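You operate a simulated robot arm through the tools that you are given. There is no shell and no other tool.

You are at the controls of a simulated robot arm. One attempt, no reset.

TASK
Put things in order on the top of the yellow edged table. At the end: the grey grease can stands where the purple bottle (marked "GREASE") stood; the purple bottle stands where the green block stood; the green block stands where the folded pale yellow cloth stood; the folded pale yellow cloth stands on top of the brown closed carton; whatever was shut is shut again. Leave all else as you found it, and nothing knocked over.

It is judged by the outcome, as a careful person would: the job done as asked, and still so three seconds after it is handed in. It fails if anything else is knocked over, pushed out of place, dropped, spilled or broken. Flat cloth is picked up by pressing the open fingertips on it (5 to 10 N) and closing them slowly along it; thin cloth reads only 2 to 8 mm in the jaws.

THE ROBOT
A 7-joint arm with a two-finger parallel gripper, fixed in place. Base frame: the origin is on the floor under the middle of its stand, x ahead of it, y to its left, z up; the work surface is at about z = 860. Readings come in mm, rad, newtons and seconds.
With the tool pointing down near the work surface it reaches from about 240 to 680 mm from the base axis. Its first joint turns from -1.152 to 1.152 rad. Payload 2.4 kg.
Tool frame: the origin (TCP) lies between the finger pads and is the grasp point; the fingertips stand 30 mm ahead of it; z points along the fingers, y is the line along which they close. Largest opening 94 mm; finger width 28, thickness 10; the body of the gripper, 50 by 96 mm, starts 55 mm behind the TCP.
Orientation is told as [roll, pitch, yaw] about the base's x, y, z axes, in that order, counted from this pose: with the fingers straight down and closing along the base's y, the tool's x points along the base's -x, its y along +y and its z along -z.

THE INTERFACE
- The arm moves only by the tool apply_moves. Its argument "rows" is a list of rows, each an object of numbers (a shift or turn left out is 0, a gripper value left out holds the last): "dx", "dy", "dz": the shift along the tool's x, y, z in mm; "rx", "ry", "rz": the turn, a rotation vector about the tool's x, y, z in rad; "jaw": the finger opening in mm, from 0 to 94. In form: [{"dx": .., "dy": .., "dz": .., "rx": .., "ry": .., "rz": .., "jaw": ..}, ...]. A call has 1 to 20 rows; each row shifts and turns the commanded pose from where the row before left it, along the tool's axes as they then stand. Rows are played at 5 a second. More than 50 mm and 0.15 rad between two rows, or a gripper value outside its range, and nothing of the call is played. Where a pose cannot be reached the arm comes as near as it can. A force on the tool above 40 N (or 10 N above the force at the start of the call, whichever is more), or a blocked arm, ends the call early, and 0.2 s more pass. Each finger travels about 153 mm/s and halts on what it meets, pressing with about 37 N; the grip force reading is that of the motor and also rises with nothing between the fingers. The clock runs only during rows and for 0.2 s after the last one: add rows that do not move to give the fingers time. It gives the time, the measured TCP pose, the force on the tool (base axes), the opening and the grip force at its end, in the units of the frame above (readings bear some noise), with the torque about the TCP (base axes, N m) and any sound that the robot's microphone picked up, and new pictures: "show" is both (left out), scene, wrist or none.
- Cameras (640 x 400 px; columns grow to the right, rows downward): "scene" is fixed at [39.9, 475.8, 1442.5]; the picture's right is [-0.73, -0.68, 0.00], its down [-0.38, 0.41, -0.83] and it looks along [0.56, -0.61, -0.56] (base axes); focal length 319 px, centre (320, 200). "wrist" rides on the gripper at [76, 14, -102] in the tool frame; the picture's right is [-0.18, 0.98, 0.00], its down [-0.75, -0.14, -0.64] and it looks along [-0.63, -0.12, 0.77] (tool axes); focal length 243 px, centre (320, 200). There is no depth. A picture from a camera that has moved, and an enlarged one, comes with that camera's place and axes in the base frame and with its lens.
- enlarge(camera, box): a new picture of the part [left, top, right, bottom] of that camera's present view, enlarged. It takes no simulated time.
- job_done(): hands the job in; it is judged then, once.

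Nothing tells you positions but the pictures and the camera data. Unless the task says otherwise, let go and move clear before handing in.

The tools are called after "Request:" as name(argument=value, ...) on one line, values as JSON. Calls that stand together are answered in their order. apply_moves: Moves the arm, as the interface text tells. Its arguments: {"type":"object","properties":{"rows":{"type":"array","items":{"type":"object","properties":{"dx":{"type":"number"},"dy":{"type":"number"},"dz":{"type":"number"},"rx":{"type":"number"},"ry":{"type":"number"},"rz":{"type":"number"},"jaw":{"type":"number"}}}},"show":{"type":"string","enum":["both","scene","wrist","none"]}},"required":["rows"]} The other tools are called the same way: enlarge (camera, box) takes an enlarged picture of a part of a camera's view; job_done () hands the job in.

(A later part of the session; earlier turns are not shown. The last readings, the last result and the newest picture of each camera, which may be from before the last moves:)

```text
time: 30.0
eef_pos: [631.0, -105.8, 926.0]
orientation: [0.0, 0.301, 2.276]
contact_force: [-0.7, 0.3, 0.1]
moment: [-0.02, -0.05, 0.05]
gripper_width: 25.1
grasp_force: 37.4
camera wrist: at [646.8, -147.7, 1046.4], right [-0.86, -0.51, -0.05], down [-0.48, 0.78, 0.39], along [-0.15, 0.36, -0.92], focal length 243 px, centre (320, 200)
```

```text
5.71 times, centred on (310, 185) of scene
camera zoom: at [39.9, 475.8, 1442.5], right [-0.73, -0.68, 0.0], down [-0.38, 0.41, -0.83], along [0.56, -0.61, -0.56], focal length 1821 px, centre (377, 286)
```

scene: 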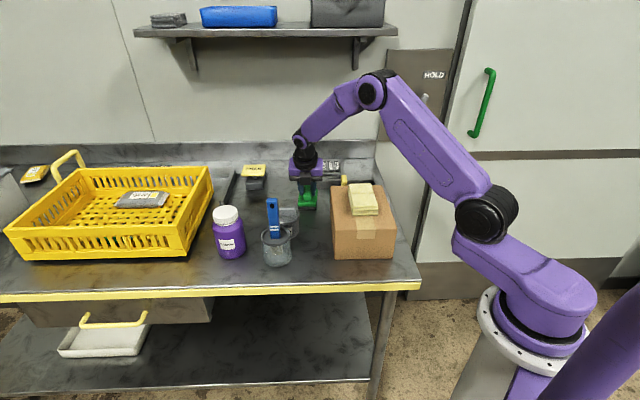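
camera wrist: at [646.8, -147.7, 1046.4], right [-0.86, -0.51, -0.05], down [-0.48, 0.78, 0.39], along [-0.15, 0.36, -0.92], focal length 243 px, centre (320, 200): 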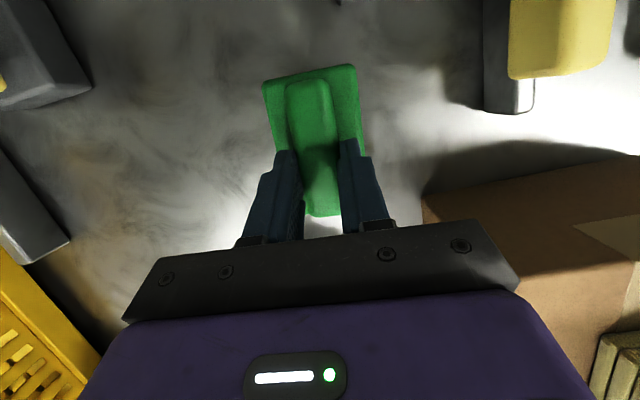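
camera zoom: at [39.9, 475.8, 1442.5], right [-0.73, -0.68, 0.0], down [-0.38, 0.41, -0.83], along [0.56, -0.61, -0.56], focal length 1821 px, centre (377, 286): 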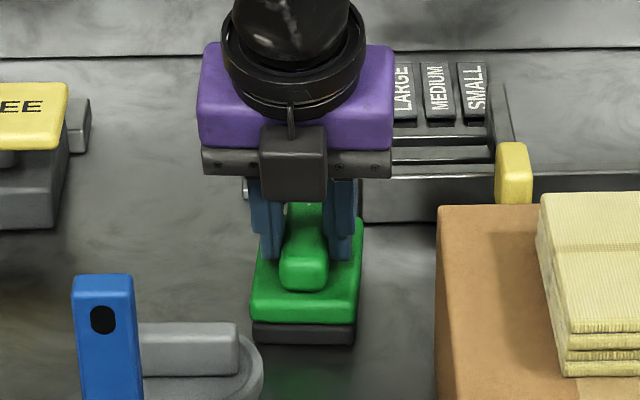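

The ridge is gripped firmly at 25 mm. I'll lift a little and check that the dark base comes up with it.

Request:
apply_moves(rows=[{"dx": 2, "dz": -6.5}, {"dx": 5, "dz": -16.2}, {"dx": 5, "dz": -16.2}, {}, {}])

Request:
enlarge(camera="scene", box=[270, 140, 350, 220])

```text
time: 31.2
eef_pos: [632.5, -103.5, 966.6]
orientation: [0.001, 0.3, 2.278]
contact_force: [-0.3, 0.1, -1.6]
moment: [0.03, 0.01, 0.01]
gripper_width: 25.5
grasp_force: 37.6
camera wrist: at [649.3, -146.4, 1087.2], right [-0.86, -0.51, -0.05], down [-0.48, 0.78, 0.39], along [-0.15, 0.36, -0.92], focal length 243 px, centre (320, 200)
```

scene: 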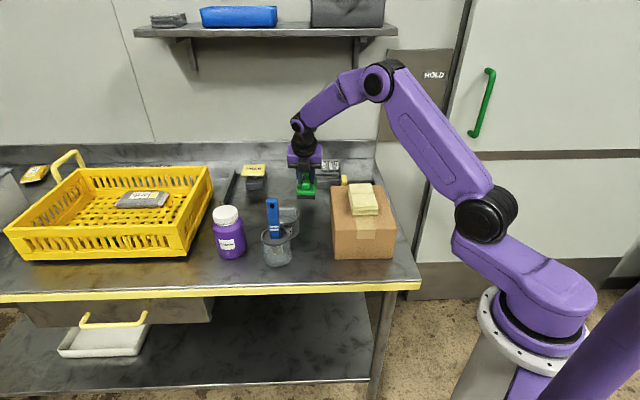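
wrist: 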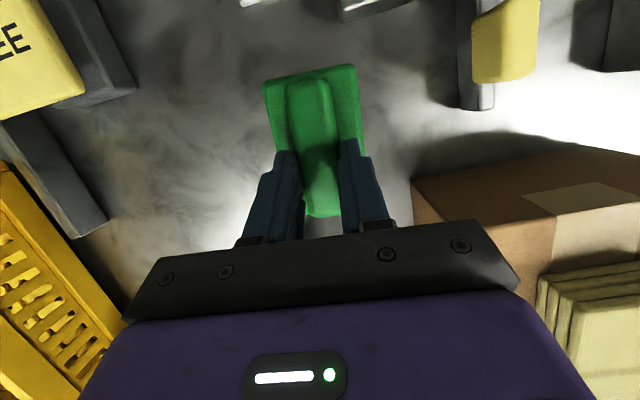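

```text
5.00 times, centred on (310, 180) of scene
camera zoom: at [40.0, 475.8, 1442.5], right [-0.73, -0.68, 0.0], down [-0.38, 0.41, -0.83], along [0.56, -0.61, -0.56], focal length 1594 px, centre (370, 300)
```

zoom: 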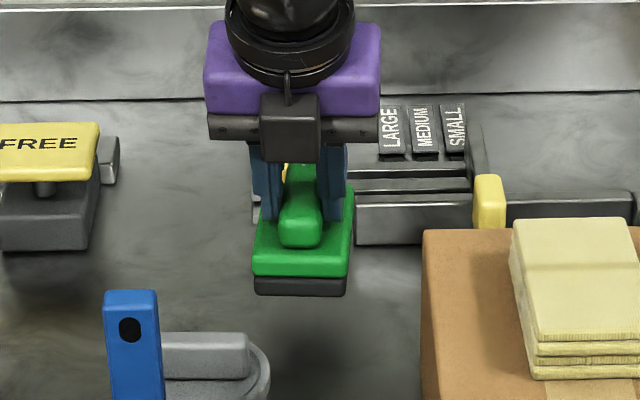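

The whole block came up cleanly. I'll square it to the table, lift a bit more and carry it to the cloth's old spot.

Request:
apply_moves(rows=[{"dx": 9.75, "dz": -31.5}, {"rx": 0.0228, "rz": -0.0736}, {"dx": -5, "dy": -16, "dz": -1.6}, {"dx": -9.1, "dy": -30, "dz": -2.8}, {"dx": -9.1, "dy": -30, "dz": -2.8}, {"dx": -9.1, "dy": -30, "dz": -2.8}, {"dx": -9.1, "dy": -30, "dz": -2.8}, {"dx": -9, "dy": -30.3, "dz": -2.8}, {}, {}])

Request:
enlarge(camera="scene", box=[200, 140, 310, 270])

```text
time: 33.4
eef_pos: [709.7, 50.5, 1000.6]
orientation: [0.001, 0.3, 2.355]
contact_force: [-0.2, 0.0, -1.6]
moment: [0.01, -0.01, 0.0]
gripper_width: 25.0
grasp_force: 36.8
camera wrist: at [729.1, 10.8, 1120.9], right [-0.82, -0.57, -0.05], down [-0.54, 0.74, 0.39], along [-0.18, 0.35, -0.92], focal length 243 px, centre (320, 200)
```

scene: 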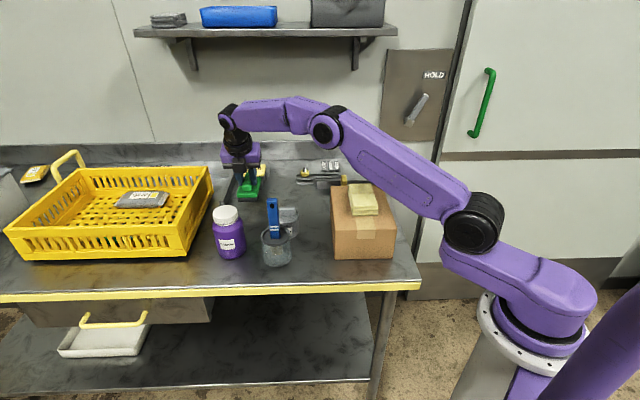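
wrist: 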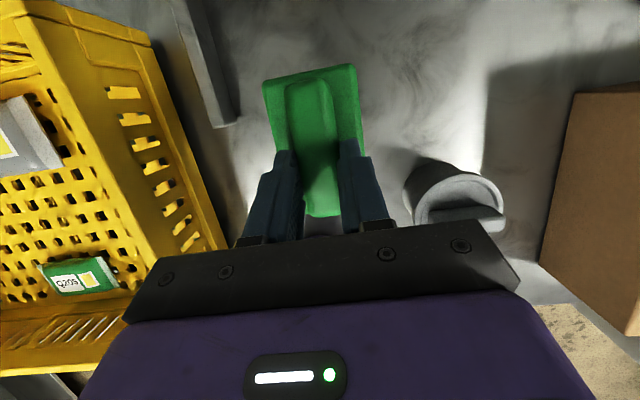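

```text
3.08 times, centred on (255, 205) of scene
camera zoom: at [40.0, 475.8, 1442.5], right [-0.73, -0.68, 0.0], down [-0.38, 0.41, -0.83], along [0.56, -0.61, -0.56], focal length 981 px, centre (520, 185)
```

zoom: 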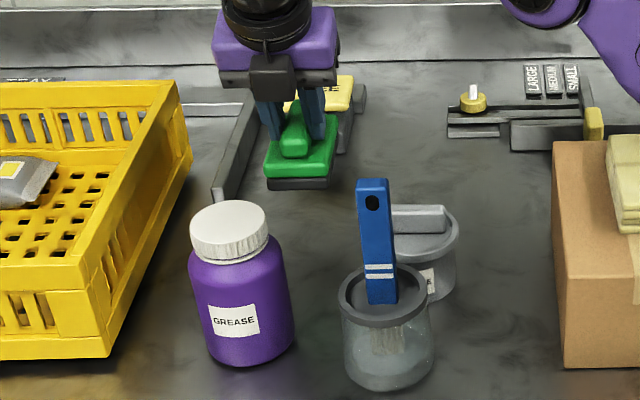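

The block is over the cloth's old spot within about 3 mm. I'll correct that and descend to just above the table.

Request:
apply_moves(rows=[{"dx": -6.7, "dy": -1, "dz": 23.3}, {"dx": -6.7, "dy": -1, "dz": 23.3}, {"dx": -6.6, "dy": -0.9, "dz": 23.2}, {}, {}], show="none")

```text
time: 34.6
eef_pos: [712.4, 52.2, 929.1]
orientation: [0.0, 0.3, 2.353]
contact_force: [-1.1, -0.3, -0.7]
moment: [0.01, 0.01, -0.03]
gripper_width: 25.3
grasp_force: 37.0
```

Request:
apply_moves(rows=[{"dx": -0.4, "dz": 1.4}, {"dx": -0.4, "dz": 1.4}, {}, {}], show="scene")

Request:
enlarge(camera="scene", box=[220, 160, 290, 230])

```text
time: 35.6
eef_pos: [712.9, 51.2, 925.6]
orientation: [0.001, 0.3, 2.356]
contact_force: [-0.1, 0.3, -0.6]
moment: [0.03, 0.01, 0.0]
gripper_width: 25.3
grasp_force: 36.9
```

scene: 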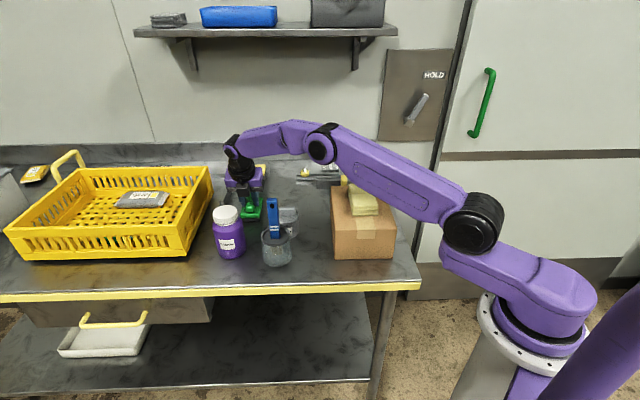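

```text
5.71 times, centred on (255, 195) of scene
camera zoom: at [40.0, 475.8, 1442.5], right [-0.73, -0.68, 0.0], down [-0.38, 0.41, -0.83], along [0.56, -0.61, -0.56], focal length 1821 px, centre (691, 229)
```

zoom: 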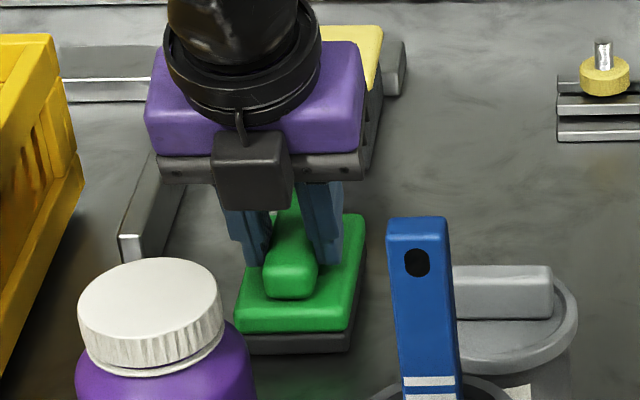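

Request:
apply_moves(rows=[{"dx": -0.3, "dz": 1}, {}, {}], show="none")

```text
time: 36.4
eef_pos: [713.1, 51.0, 925.7]
orientation: [-0.002, 0.303, 2.353]
contact_force: [-5.8, -2.0, 16.5]
moment: [0.28, 0.59, 0.05]
gripper_width: 25.1
grasp_force: 36.8
```

The block touches the table (16 N). I'll ease off half a millimetre, open slowly, and rise.

Request:
apply_moves(rows=[{"dx": 0.3, "dz": -0.8}, {"jaw": 28}, {"jaw": 34}, {"jaw": 44}, {"jaw": 56}, {}, {"dx": 3, "dz": -9.6}, {"dx": 9, "dz": -29}, {"dx": 9, "dz": -29}, {"dx": 9, "dz": -29}, {}])

Request:
enlarge(camera="scene", box=[220, 160, 290, 230])

Request:
enlarge(camera="wrist", box=[220, 40, 420, 240])

```text
time: 38.8
eef_pos: [712.6, 46.4, 1027.5]
orientation: [0.0, 0.299, 2.357]
contact_force: [0.1, -0.1, 0.3]
moment: [-0.01, 0.0, 0.01]
gripper_width: 55.9
grasp_force: 0.2
camera wrist: at [732.3, 6.4, 1148.5], right [-0.82, -0.57, -0.05], down [-0.54, 0.74, 0.39], along [-0.18, 0.35, -0.92], focal length 243 px, centre (320, 200)
```

scene: 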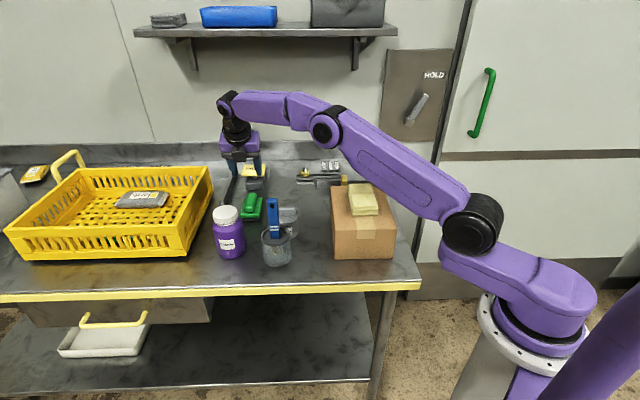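
wrist: 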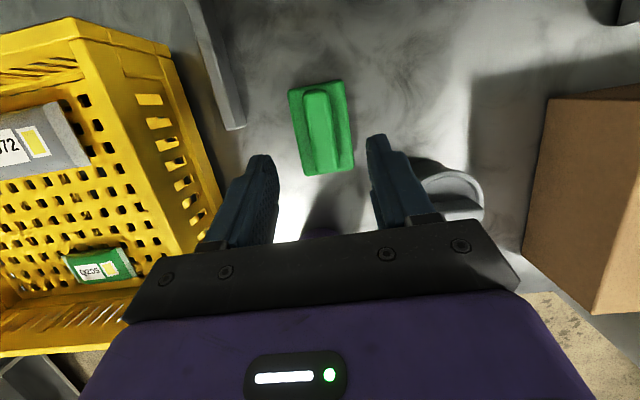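

```text
5.71 times, centred on (255, 195) of scene
camera zoom: at [39.9, 475.8, 1442.5], right [-0.73, -0.68, 0.0], down [-0.38, 0.41, -0.83], along [0.56, -0.61, -0.56], focal length 1821 px, centre (691, 229)
```

zoom: 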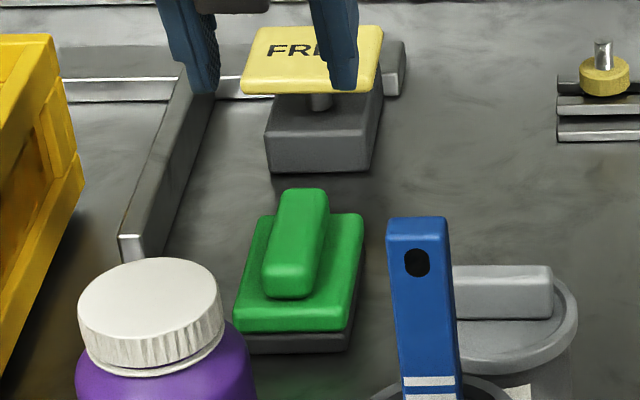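

```text
2.00 times, centred on (320, 140) of wrist
camera zoom: at [732.3, 6.4, 1148.5], right [-0.82, -0.57, -0.05], down [-0.54, 0.74, 0.39], along [-0.18, 0.35, -0.92], focal length 485 px, centre (320, 320)
```

zoom: 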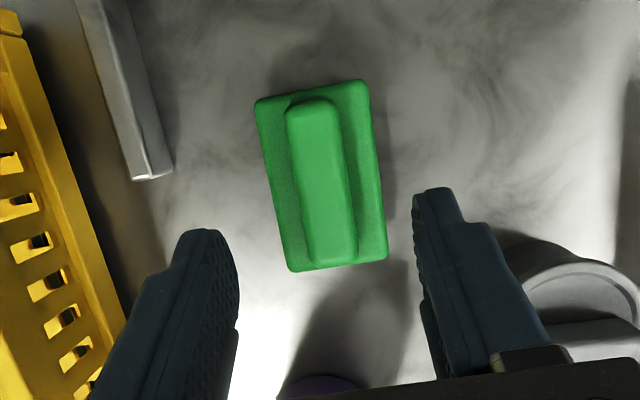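

The green block sits at the cloth's old place within about 3 mm. Next is the purple bottle: I'll raise the tool, straighten it and look down at the bottle.

Request:
apply_moves(rows=[{"dx": 9.2, "dz": -29.8}, {"dx": 9.2, "dz": -29.8}, {"dx": -35, "dy": -11, "dz": -10.8, "jaw": 94}, {"dx": -35, "dy": -11, "dz": -10.8}, {"dx": -35, "dy": -11, "dz": -10.8}, {"ry": -0.1}, {"ry": -0.1}, {"ry": -0.1}, {"dx": -31, "dz": -11}, {}, {}])

Request:
enlarge(camera="wrist", box=[230, 40, 430, 200])

Request:
enlarge(camera="scene", box=[195, 190, 315, 275])

```text
time: 41.2
eef_pos: [632.3, 172.1, 1096.1]
orientation: [-0.001, 0.001, 2.353]
contact_force: [-0.2, 0.0, 0.2]
moment: [0.04, 0.01, 0.0]
gripper_width: 94.2
grasp_force: 0.1
out of reach, approached as far as the arm can: row 2
camera wrist: at [676.4, 108.2, 1198.5], right [-0.83, -0.56, 0.0], down [-0.43, 0.63, 0.64], along [-0.36, 0.53, -0.77], focal length 243 px, centre (320, 200)
```

scene: 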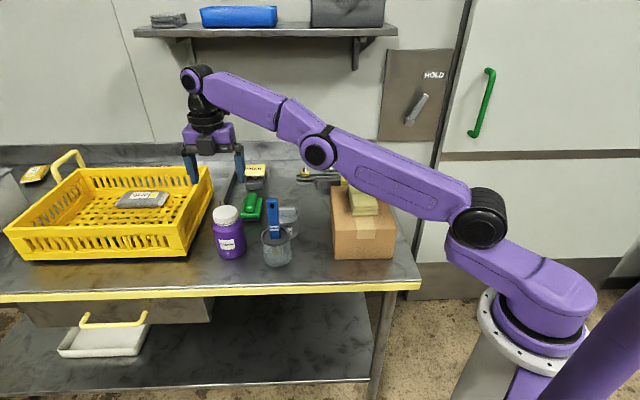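
wrist: 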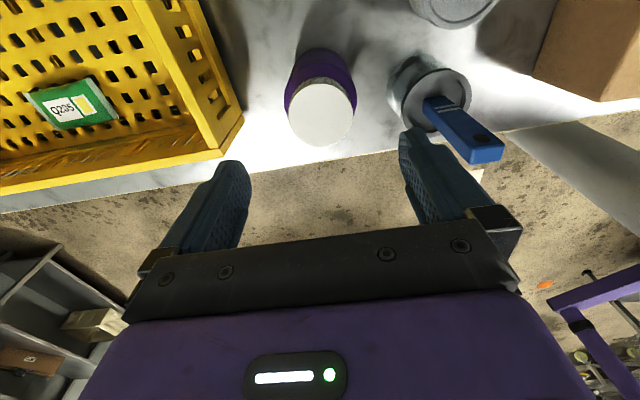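

```text
2.50 times, centred on (330, 120) of wrist
camera zoom: at [676.4, 108.2, 1198.5], right [-0.83, -0.56, 0.0], down [-0.43, 0.63, 0.64], along [-0.36, 0.53, -0.77], focal length 606 px, centre (295, 400)
```

zoom: 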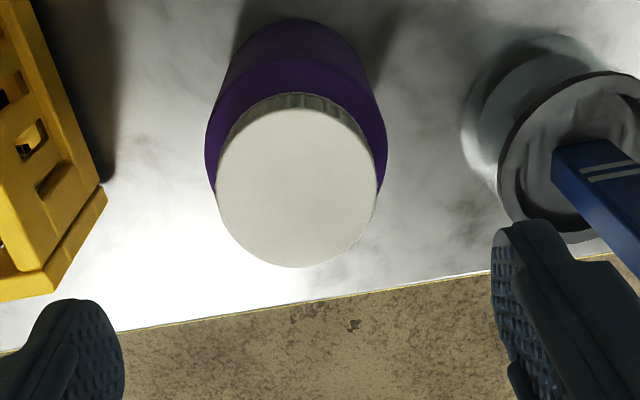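

```text
4.71 times, centred on (255, 232) of scene
camera zoom: at [39.9, 475.8, 1442.5], right [-0.73, -0.68, 0.0], down [-0.38, 0.41, -0.83], along [0.56, -0.61, -0.56], focal length 1500 px, centre (626, 47)
```

zoom: 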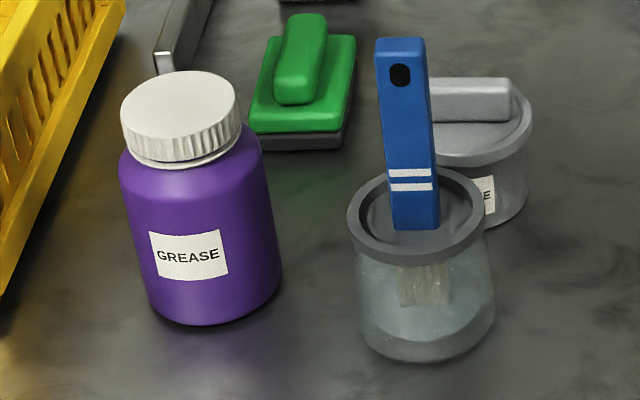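

The bottle centre comes out at about p 570, q 319.5, with the cap top near z 980 and a body about 77 mm across. I'll centre over it and descend part way to check clearance.

Request:
apply_moves(rows=[{"dx": -5.9, "dy": -1.2}, {"dz": 30}, {"dz": 30}, {"dz": 30}, {}, {}])

Request:
enlarge(camera="wrist", box=[200, 60, 460, 240])

Request:
enlarge(camera="scene", box=[180, 140, 300, 275])

```text
time: 42.6
eef_pos: [631.1, 178.3, 1007.5]
orientation: [0.0, 0.001, 2.356]
contact_force: [0.0, -0.2, 0.5]
moment: [-0.02, -0.02, -0.01]
gripper_width: 94.1
grasp_force: 0.0
camera wrist: at [674.9, 113.0, 1110.4], right [-0.83, -0.56, 0.0], down [-0.43, 0.63, 0.64], along [-0.36, 0.53, -0.77], focal length 243 px, centre (320, 200)
```

scene: 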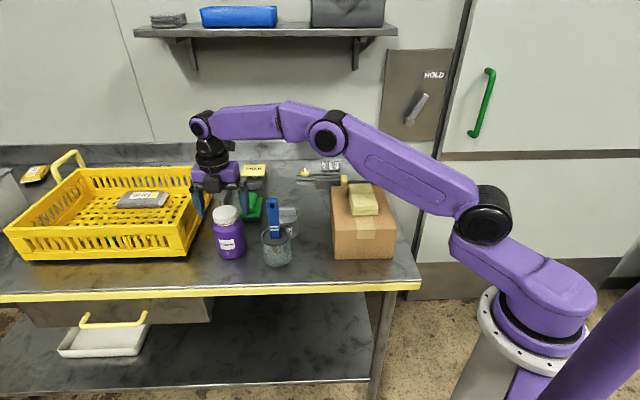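
wrist: 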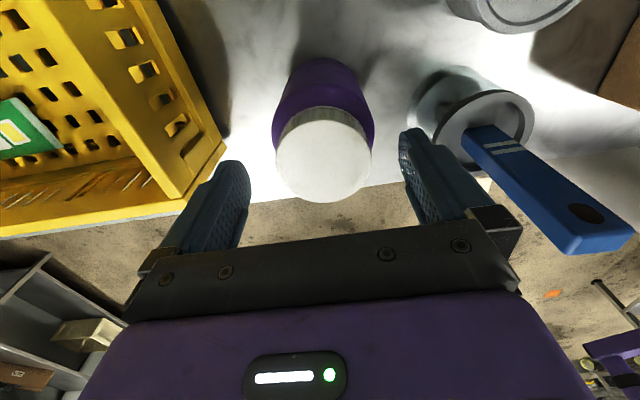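

```text
2.22 times, centred on (330, 150) of wrist
camera zoom: at [674.9, 113.0, 1110.4], right [-0.83, -0.56, 0.0], down [-0.43, 0.63, 0.64], along [-0.36, 0.53, -0.77], focal length 539 px, centre (298, 311)
```

zoom: 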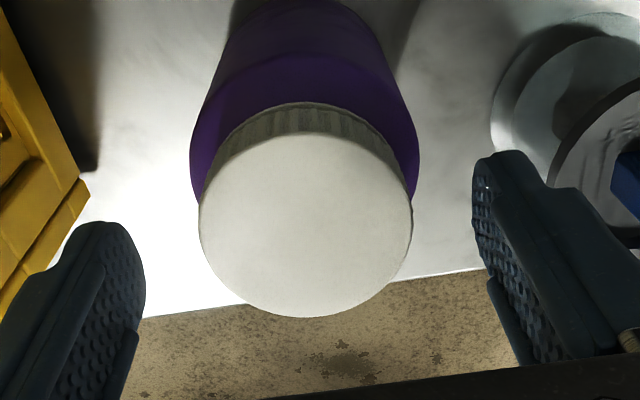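

```text
2.96 times, centred on (240, 208) of scene
camera zoom: at [39.9, 475.8, 1442.5], right [-0.73, -0.68, 0.0], down [-0.38, 0.41, -0.83], along [0.56, -0.61, -0.56], focal length 944 px, centre (557, 178)
```

zoom: 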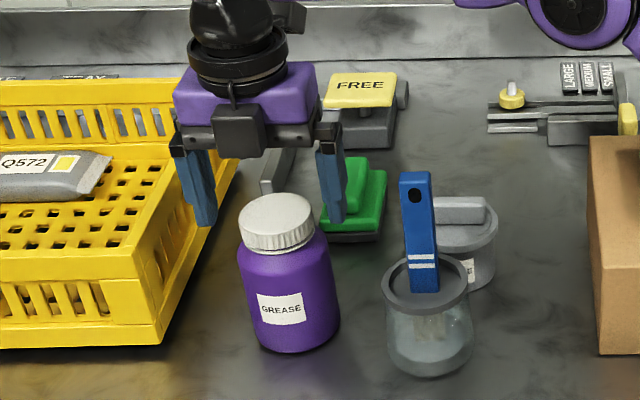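

The bottle is centred to within about 2 mm between the fingers. I'll make that small correction and descend to grip the upper body at z≈937.

Request:
apply_moves(rows=[{"dx": -1, "dy": 1.6}, {"dz": 20}, {"dz": 20}, {"dz": 20}, {"dz": 10}, {}, {}])

Request:
enlarge(camera="wrist", box=[200, 60, 460, 240])

Request:
enlarge(camera="scene", box=[180, 140, 300, 275])

```text
time: 44.2
eef_pos: [626.9, 176.1, 936.9]
orientation: [-0.002, 0.001, 2.358]
contact_force: [0.7, 0.3, -0.8]
moment: [0.02, -0.02, 0.01]
gripper_width: 93.7
grasp_force: 0.1
camera wrist: at [671.2, 111.7, 1039.5], right [-0.83, -0.56, 0.0], down [-0.43, 0.63, 0.64], along [-0.36, 0.53, -0.77], focal length 243 px, centre (320, 200)
```

scene: 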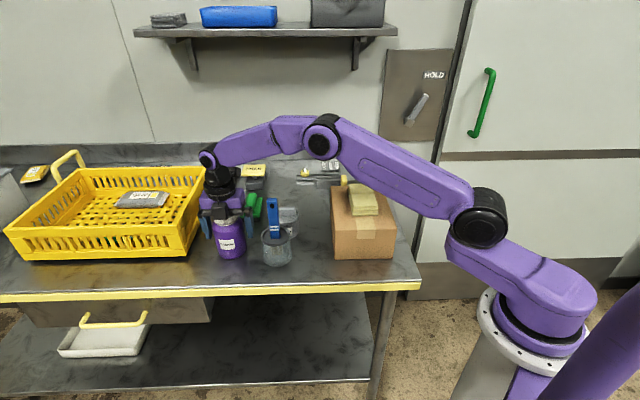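
wrist: 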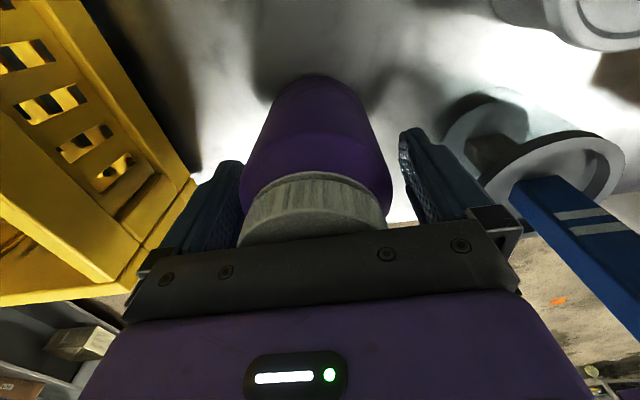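

```text
2.22 times, centred on (330, 150) of wrist
camera zoom: at [671.2, 111.7, 1039.5], right [-0.83, -0.56, 0.0], down [-0.43, 0.63, 0.64], along [-0.36, 0.53, -0.77], focal length 539 px, centre (298, 311)
```

zoom: 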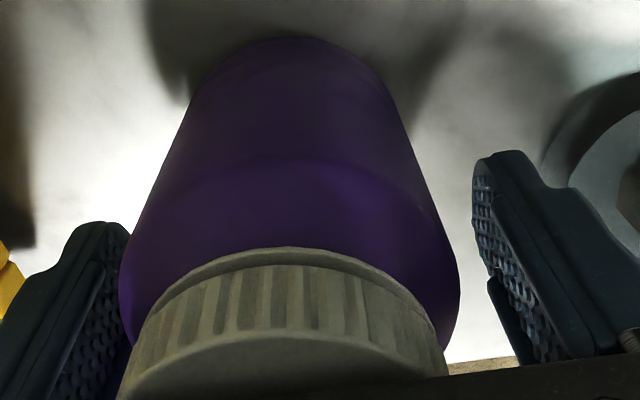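

```text
2.96 times, centred on (240, 208) of scene
camera zoom: at [39.9, 475.8, 1442.5], right [-0.73, -0.68, 0.0], down [-0.38, 0.41, -0.83], along [0.56, -0.61, -0.56], focal length 944 px, centre (557, 178)
```

zoom: 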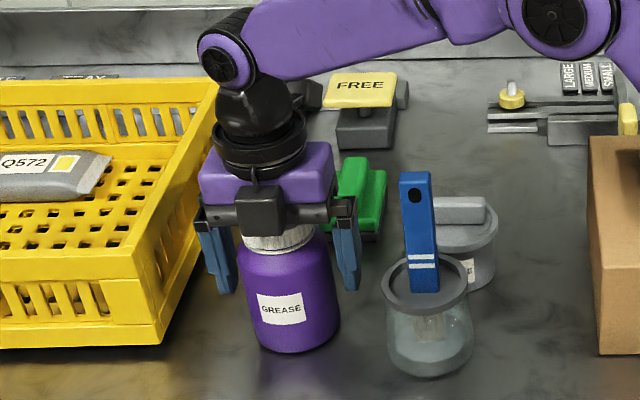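

The bottle sits a little nearer the left finger, so I'll shift 2.5 mm that way and then close gently around the body.

Request:
apply_moves(rows=[{"dy": -2.5}, {}, {"jaw": 88}, {"jaw": 84}, {"jaw": 80}, {"jaw": 77}, {"jaw": 74}, {"jaw": 70}, {}, {}])

Request:
enlarge(camera="wrist", box=[200, 60, 460, 240])

```text
time: 46.4
eef_pos: [629.7, 178.4, 937.4]
orientation: [0.001, 0.001, 2.354]
contact_force: [-0.3, -1.6, 0.8]
moment: [0.01, 0.09, 0.03]
gripper_width: 73.4
grasp_force: 37.0
camera wrist: at [673.2, 113.5, 1040.0], right [-0.83, -0.56, 0.0], down [-0.43, 0.63, 0.64], along [-0.36, 0.53, -0.77], focal length 243 px, centre (320, 200)
```

scene: 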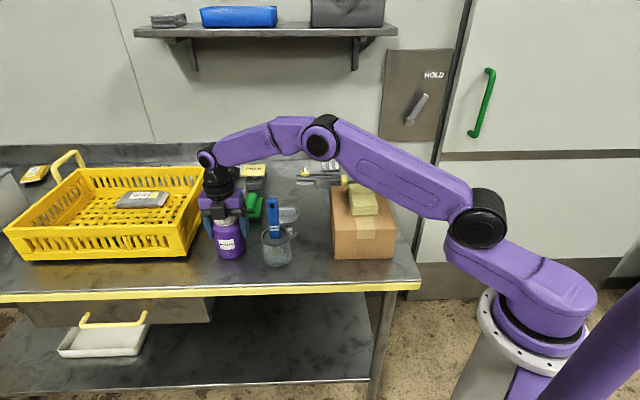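
wrist: 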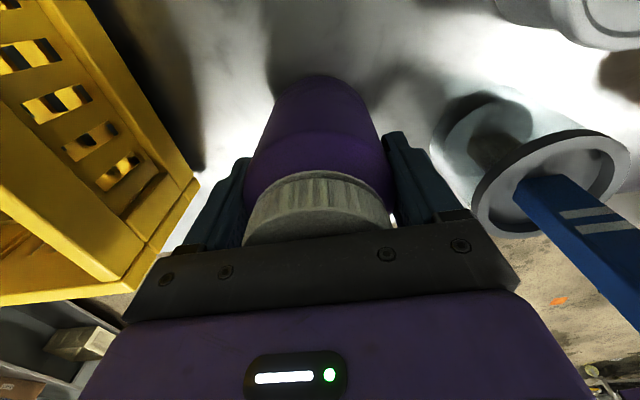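

```text
2.22 times, centred on (330, 150) of wrist
camera zoom: at [673.2, 113.5, 1040.0], right [-0.83, -0.56, 0.0], down [-0.43, 0.63, 0.64], along [-0.36, 0.53, -0.77], focal length 539 px, centre (298, 311)
```

zoom: 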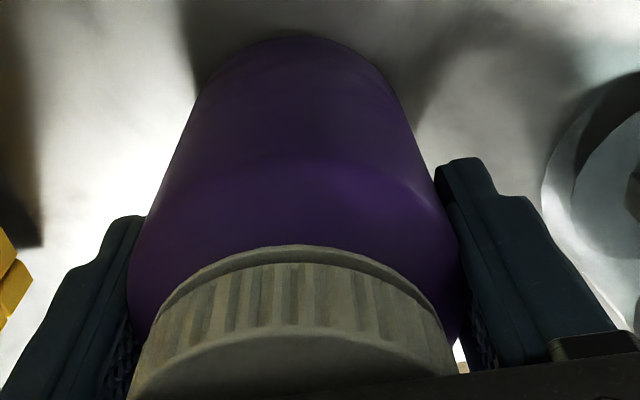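

The bottle is held at 73 mm. I'll lift it straight up and check the grip.

Request:
apply_moves(rows=[{"dz": -6}, {"dz": -14}, {"dz": -20}, {}, {}])

Request:
enlarge(camera="scene", box=[180, 140, 300, 275])

```text
time: 47.6
eef_pos: [629.4, 180.6, 976.1]
orientation: [-0.001, 0.0, 2.356]
contact_force: [-0.5, -0.3, -4.3]
moment: [0.01, 0.01, 0.04]
gripper_width: 73.6
grasp_force: 36.3
camera wrist: at [673.1, 114.9, 1078.8], right [-0.83, -0.56, 0.0], down [-0.43, 0.63, 0.64], along [-0.36, 0.53, -0.77], focal length 243 px, centre (320, 200)
```

scene: 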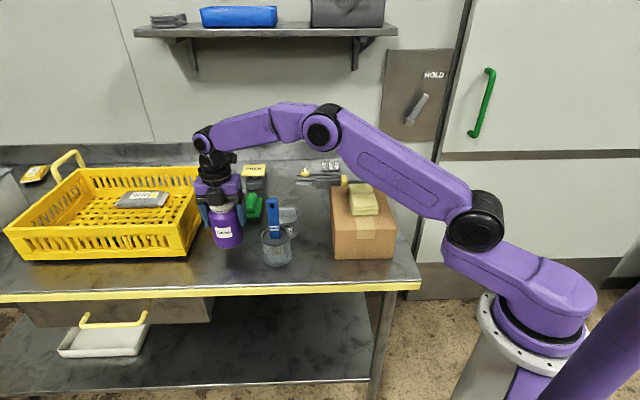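
wrist: 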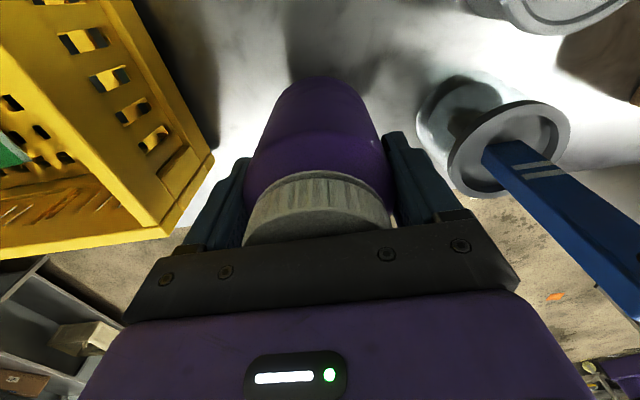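

```text
2.96 times, centred on (240, 208) of scene
camera zoom: at [40.0, 475.8, 1442.5], right [-0.73, -0.68, 0.0], down [-0.38, 0.41, -0.83], along [0.56, -0.61, -0.56], focal length 944 px, centre (557, 178)
```

zoom: 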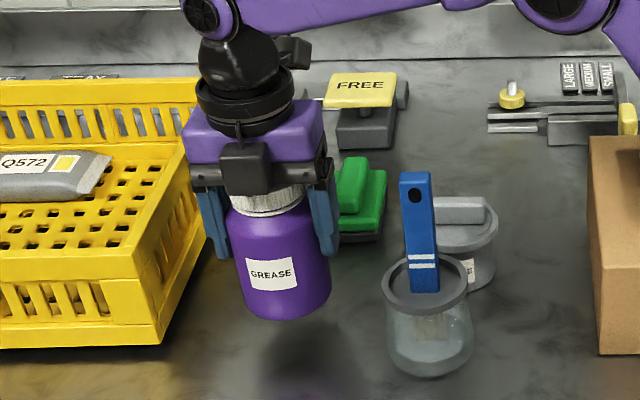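

The bottle lifts cleanly (about 0.4 kg). I'll raise it clear of the can and carry it to the green block's old spot.

Request:
apply_moves(rows=[{"dz": -25}, {"dz": -30}, {"dz": -20}, {"dx": 12, "dy": 11}, {"dx": 25, "dy": 23.5}, {"dx": 28, "dy": 26.3}, {"dx": 28, "dy": 26.3}, {"dx": 28, "dy": 26.3}, {"dx": 28, "dy": 26.3}, {"dx": 28, "dy": 26.3}, {"dx": 25, "dy": 23.5}, {"dx": 13, "dy": 12.5}, {}, {}])

Request:
enlarge(camera="scene", box=[240, 120, 400, 270])

```text
time: 50.6
eef_pos: [638.8, -114.8, 1054.0]
orientation: [0.001, -0.001, 2.356]
contact_force: [0.6, -0.9, -4.3]
moment: [0.02, -0.01, -0.01]
gripper_width: 73.9
grasp_force: 36.6
camera wrist: at [682.2, -179.2, 1156.8], right [-0.83, -0.56, 0.0], down [-0.43, 0.63, 0.64], along [-0.36, 0.53, -0.77], focal length 243 px, centre (320, 200)
```

scene: 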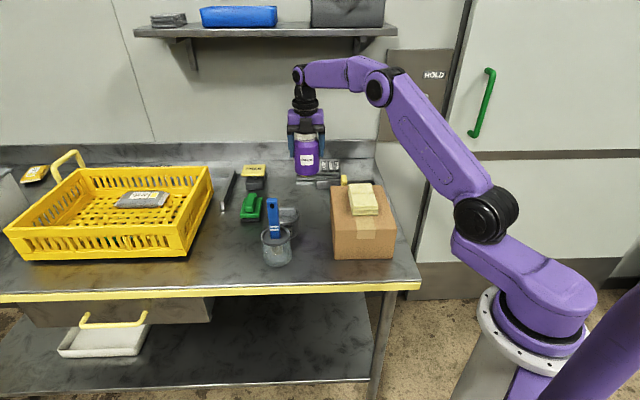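
wrist: 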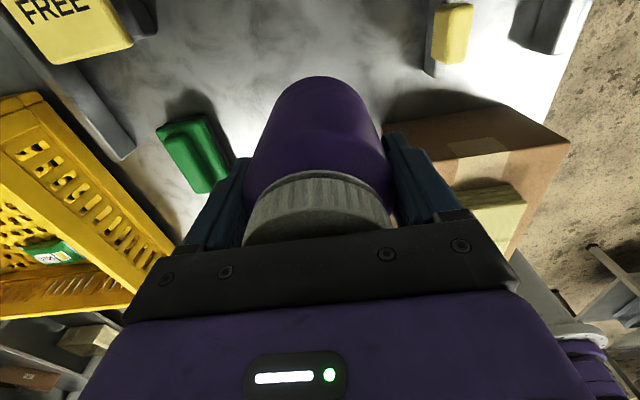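

```text
2.67 times, centred on (320, 195) of scene
camera zoom: at [40.0, 475.8, 1442.5], right [-0.73, -0.68, 0.0], down [-0.38, 0.41, -0.83], along [0.56, -0.61, -0.56], focal length 850 px, centre (320, 213)
```

zoom: 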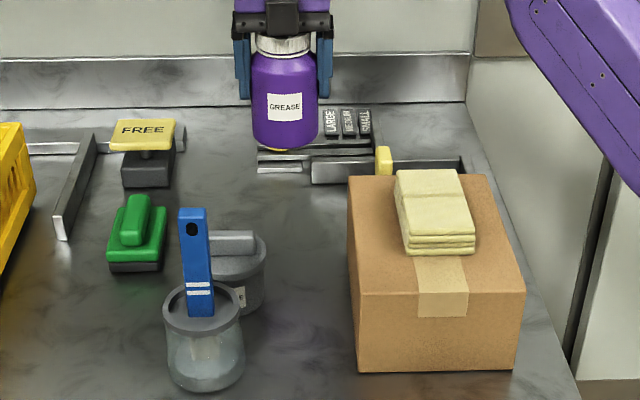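

The bottle is directly over the target. I'll lower it to just above the table.

Request:
apply_moves(rows=[{"dz": 15}, {"dz": 30}, {"dz": 30}, {"dz": 25}, {"dz": 12}, {}, {}], show="both")

```text
time: 52.2
eef_pos: [637.9, -116.1, 941.7]
orientation: [0.002, -0.002, 2.354]
contact_force: [-0.6, -0.1, -4.3]
moment: [-0.04, 0.01, -0.04]
gripper_width: 73.9
grasp_force: 37.0
camera wrist: at [681.2, -180.3, 1045.0], right [-0.83, -0.56, 0.0], down [-0.43, 0.63, 0.64], along [-0.36, 0.53, -0.77], focal length 243 px, centre (320, 200)
```

scene: 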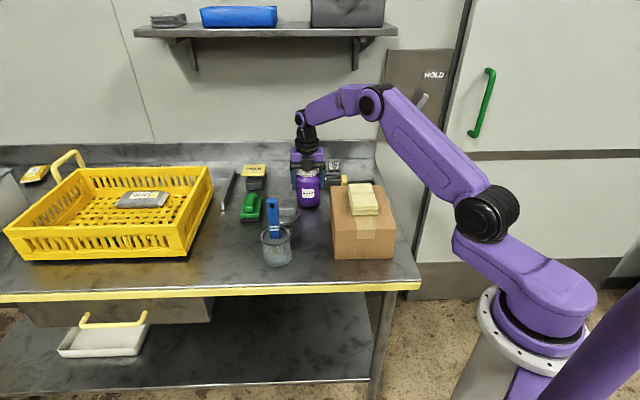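
wrist: 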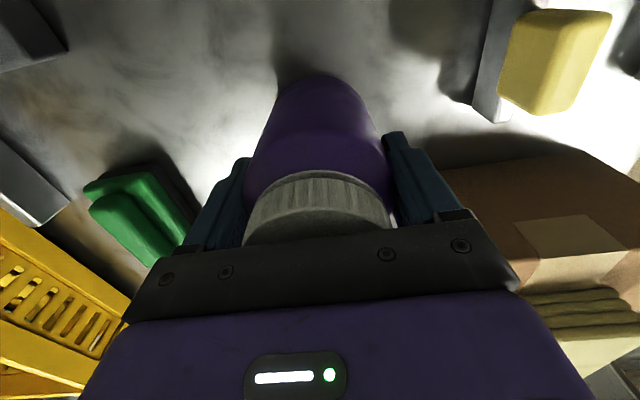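

Request:
apply_moves(rows=[{"dz": 1.5}, {"dz": 1.5}, {}, {}], show="none")

```text
time: 53.2
eef_pos: [637.3, -115.8, 937.9]
orientation: [0.001, -0.001, 2.355]
contact_force: [0.1, 0.5, -4.2]
moment: [0.0, -0.01, 0.01]
gripper_width: 73.7
grasp_force: 36.8
```

Request:
apply_moves(rows=[{"dz": 1}, {}, {}], show="none")

```text
time: 54.0
eef_pos: [638.0, -114.2, 938.4]
orientation: [0.0, 0.002, 2.355]
contact_force: [-0.4, -0.8, 4.6]
moment: [0.09, 0.39, 0.0]
gripper_width: 73.6
grasp_force: 37.2
```

The bottle now rests on the table. I'll open slowly and rise straight up.

Request:
apply_moves(rows=[{"jaw": 75}, {"jaw": 78}, {"jaw": 84}, {"jaw": 90}, {"jaw": 94}, {}, {"dz": -15}, {"dz": -30}, {"dz": -35}, {"dz": -35}, {"dz": -20}, {}])

Request:
enlarge(camera="scene", box=[240, 140, 400, 270])

Request:
enlarge(camera="wrist", box=[200, 40, 460, 240])

```text
time: 56.6
eef_pos: [639.5, -115.9, 1072.4]
orientation: [0.0, -0.001, 2.357]
contact_force: [0.2, -0.7, -0.8]
moment: [0.02, -0.04, 0.01]
gripper_width: 94.0
grasp_force: 0.1
camera wrist: at [683.4, -180.3, 1175.1], right [-0.83, -0.56, 0.0], down [-0.43, 0.63, 0.64], along [-0.36, 0.53, -0.77], focal length 243 px, centre (320, 200)
```

scene: 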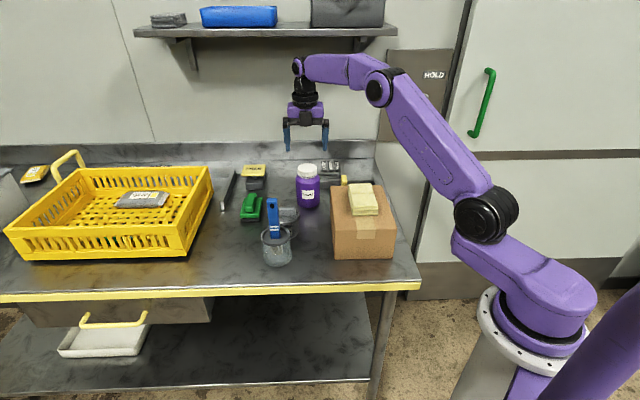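
wrist: 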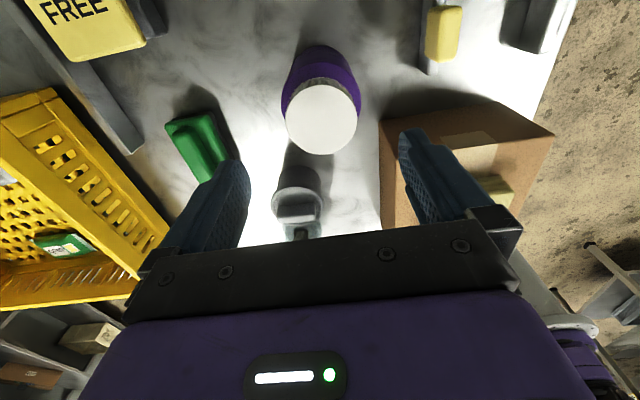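

```text
3.08 times, centred on (320, 205) of scene
camera zoom: at [39.9, 475.8, 1442.5], right [-0.73, -0.68, 0.0], down [-0.38, 0.41, -0.83], along [0.56, -0.61, -0.56], focal length 981 px, centre (320, 185)
```

zoom: 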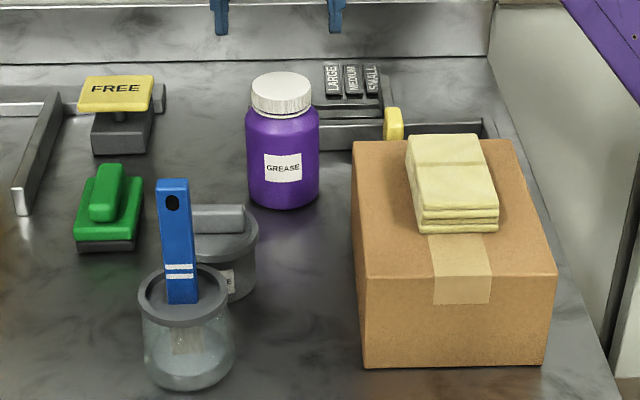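

```text
2.00 times, centred on (330, 140) of wrist
camera zoom: at [683.4, -180.3, 1175.1], right [-0.83, -0.56, 0.0], down [-0.43, 0.63, 0.64], along [-0.36, 0.53, -0.77], focal length 485 px, centre (300, 320)
```

zoom: 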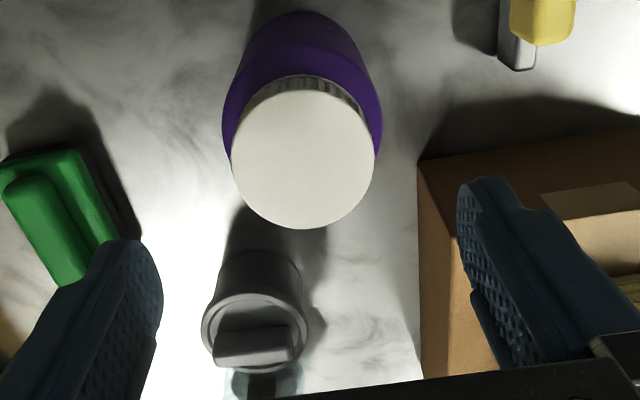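

The bottle stands upright where the green block was. Next is the can, so I'll move over it and look closely at its lid and body.

Request:
apply_moves(rows=[{"dx": -25, "dy": -10}, {"dx": -35, "dy": -14.5}, {"dx": -35, "dy": -14.5}, {"dx": -30, "dy": -12.5}, {"dx": -17, "dy": -6.5}, {"dz": 15}, {}, {}])

Request:
enlarge(camera="wrist", box=[220, 60, 420, 230])

Request:
enlarge(camera="scene", box=[255, 190, 315, 275])

```text
time: 58.4
eef_pos: [579.3, 26.7, 1055.4]
orientation: [-0.001, 0.0, 2.356]
contact_force: [0.0, -0.5, -0.9]
moment: [0.04, 0.01, 0.04]
gripper_width: 94.1
grasp_force: 0.0
camera wrist: at [623.3, -37.5, 1158.3], right [-0.83, -0.56, 0.0], down [-0.43, 0.63, 0.64], along [-0.36, 0.53, -0.77], focal length 243 px, centre (320, 200)
```

scene: 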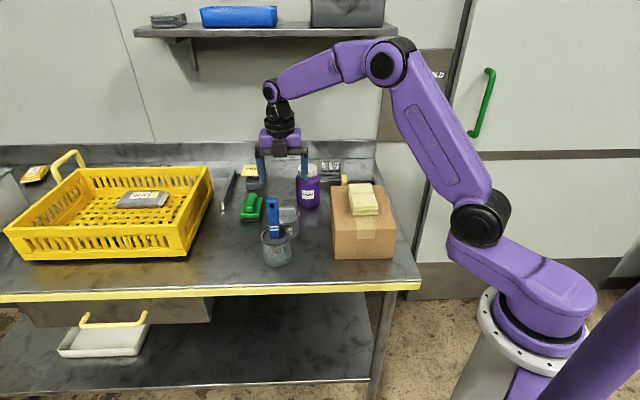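
wrist: 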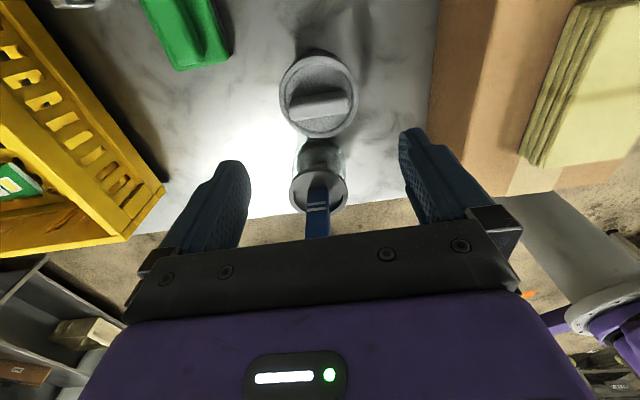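

```text
2.35 times, centred on (320, 145) of wrist
camera zoom: at [623.3, -37.5, 1158.3], right [-0.83, -0.56, 0.0], down [-0.43, 0.63, 0.64], along [-0.36, 0.53, -0.77], focal length 571 px, centre (320, 329)
```

zoom: 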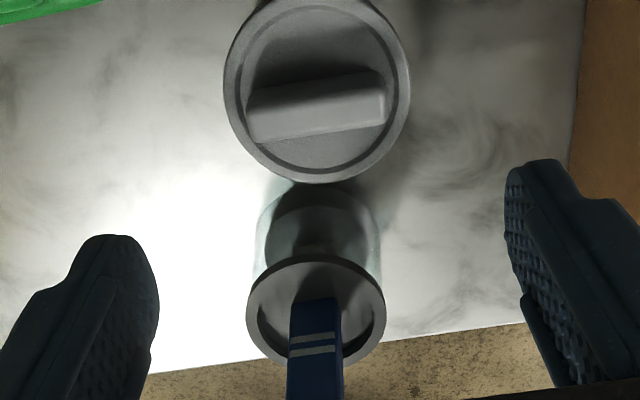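

```text
4.71 times, centred on (285, 232) of scene
camera zoom: at [39.9, 475.8, 1442.5], right [-0.73, -0.68, 0.0], down [-0.38, 0.41, -0.83], along [0.56, -0.61, -0.56], focal length 1500 px, centre (485, 47)
```

zoom: 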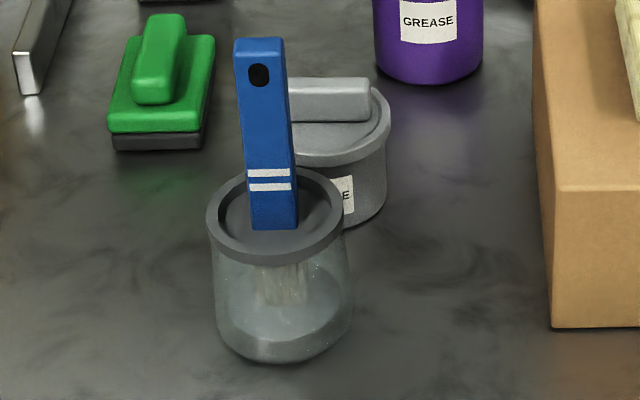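

The can's lid rim is about 76 mm across, centred near p 429, q 394.5 at z≈918, with a bar on top to z≈936. I'll centre on it and descend part way to check the alignment.

Request:
apply_moves(rows=[{"dx": 3.8, "dy": -0.5}, {"dz": 35}, {"dz": 35}, {"dz": 15}, {}, {}])

Request:
enlarge(camera="wrist", box=[200, 60, 460, 240])

Request:
enlarge(camera="scene", box=[240, 150, 330, 275])

```text
time: 59.8
eef_pos: [584.2, 21.0, 972.9]
orientation: [-0.001, 0.0, 2.356]
contact_force: [-0.3, -0.1, -0.1]
moment: [0.02, -0.01, 0.03]
gripper_width: 93.9
grasp_force: 0.0
camera wrist: at [626.8, -43.0, 1075.1], right [-0.83, -0.56, 0.0], down [-0.43, 0.63, 0.64], along [-0.36, 0.53, -0.77], focal length 243 px, centre (320, 200)
```

scene: 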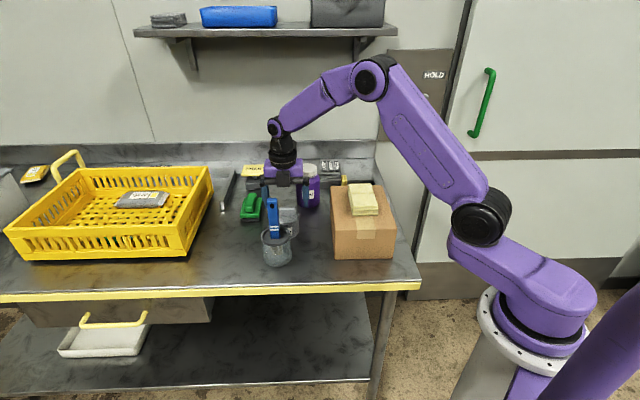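
wrist: 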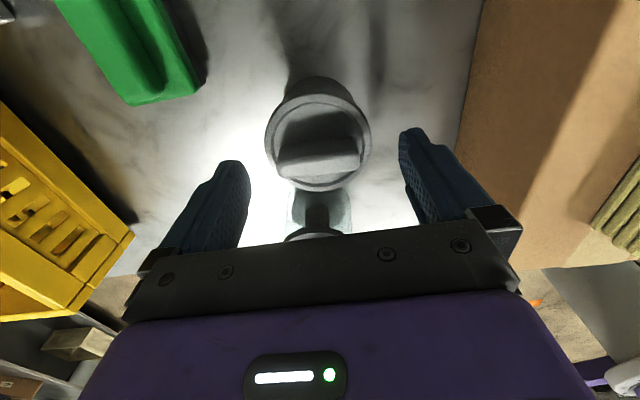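

```text
2.22 times, centred on (330, 150) of wrist
camera zoom: at [626.8, -43.0, 1075.1], right [-0.83, -0.56, 0.0], down [-0.43, 0.63, 0.64], along [-0.36, 0.53, -0.77], focal length 539 px, centre (298, 311)
```

zoom: 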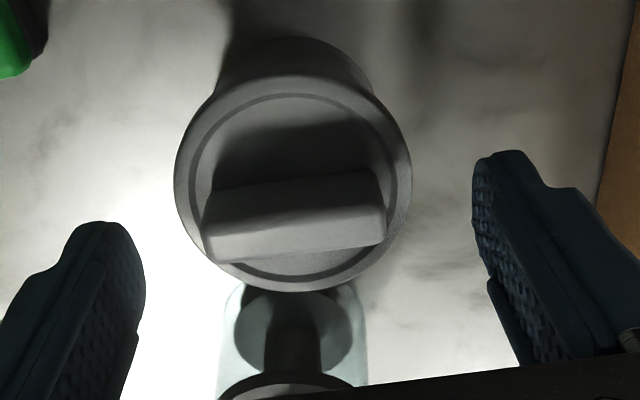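

```text
3.20 times, centred on (285, 212) of scene
camera zoom: at [39.9, 475.8, 1442.5], right [-0.73, -0.68, 0.0], down [-0.38, 0.41, -0.83], along [0.56, -0.61, -0.56], focal length 1020 px, centre (432, 160)
```

zoom: 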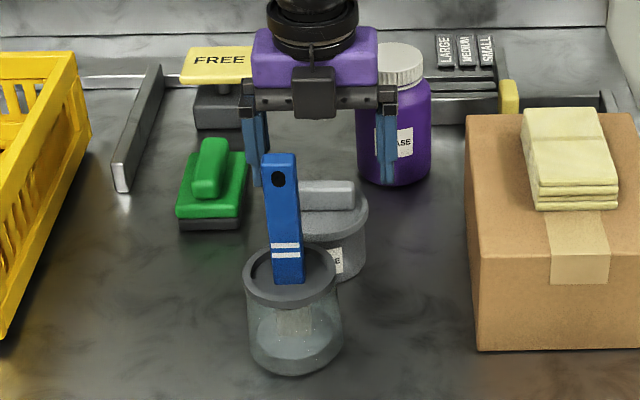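

The lid sits 2 mm off centre, so I'll correct that and descend to rim height with the fingers either side.

Request:
apply_moves(rows=[{"dy": -2.1}, {"dz": 25}, {"dz": 25}, {"dz": 17}, {}, {}])

Request:
enlarge(camera="wrist", box=[200, 60, 460, 240])

Request:
enlarge(camera="scene", box=[240, 150, 330, 275])

```text
time: 61.2
eef_pos: [584.4, 25.7, 902.5]
orientation: [-0.002, -0.001, 2.357]
contact_force: [-0.4, 0.1, 0.4]
moment: [-0.02, 0.02, 0.0]
gripper_width: 94.1
grasp_force: 0.0
camera wrist: at [627.6, -39.8, 1006.2], right [-0.83, -0.56, 0.0], down [-0.43, 0.63, 0.64], along [-0.36, 0.53, -0.77], focal length 243 px, centre (320, 200)
```

scene: 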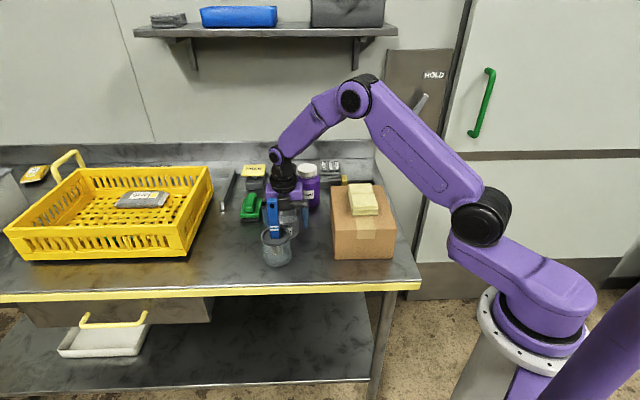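
wrist: 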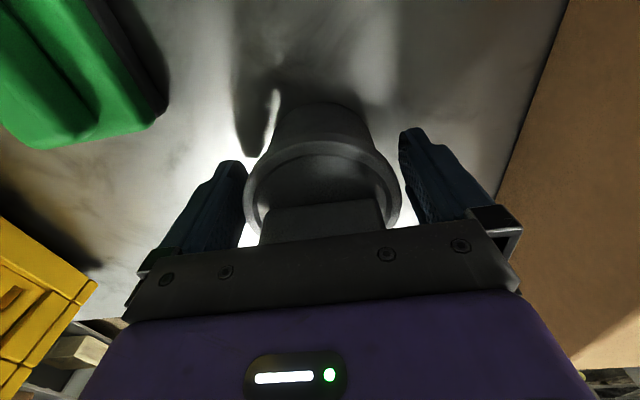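

```text
2.22 times, centred on (330, 150) of wrist
camera zoom: at [627.6, -39.8, 1006.2], right [-0.83, -0.56, 0.0], down [-0.43, 0.63, 0.64], along [-0.36, 0.53, -0.77], focal length 539 px, centre (298, 311)
```

zoom: 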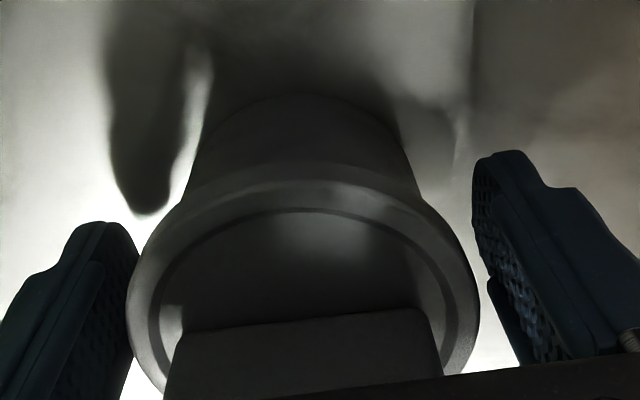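

```text
3.20 times, centred on (285, 212) of scene
camera zoom: at [39.9, 475.8, 1442.5], right [-0.73, -0.68, 0.0], down [-0.38, 0.41, -0.83], along [0.56, -0.61, -0.56], focal length 1020 px, centre (432, 160)
```

zoom: 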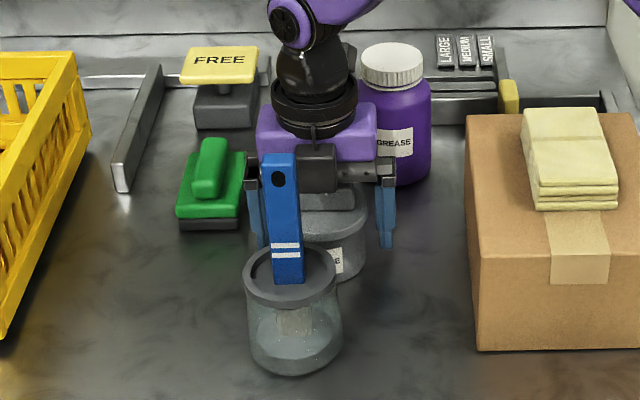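

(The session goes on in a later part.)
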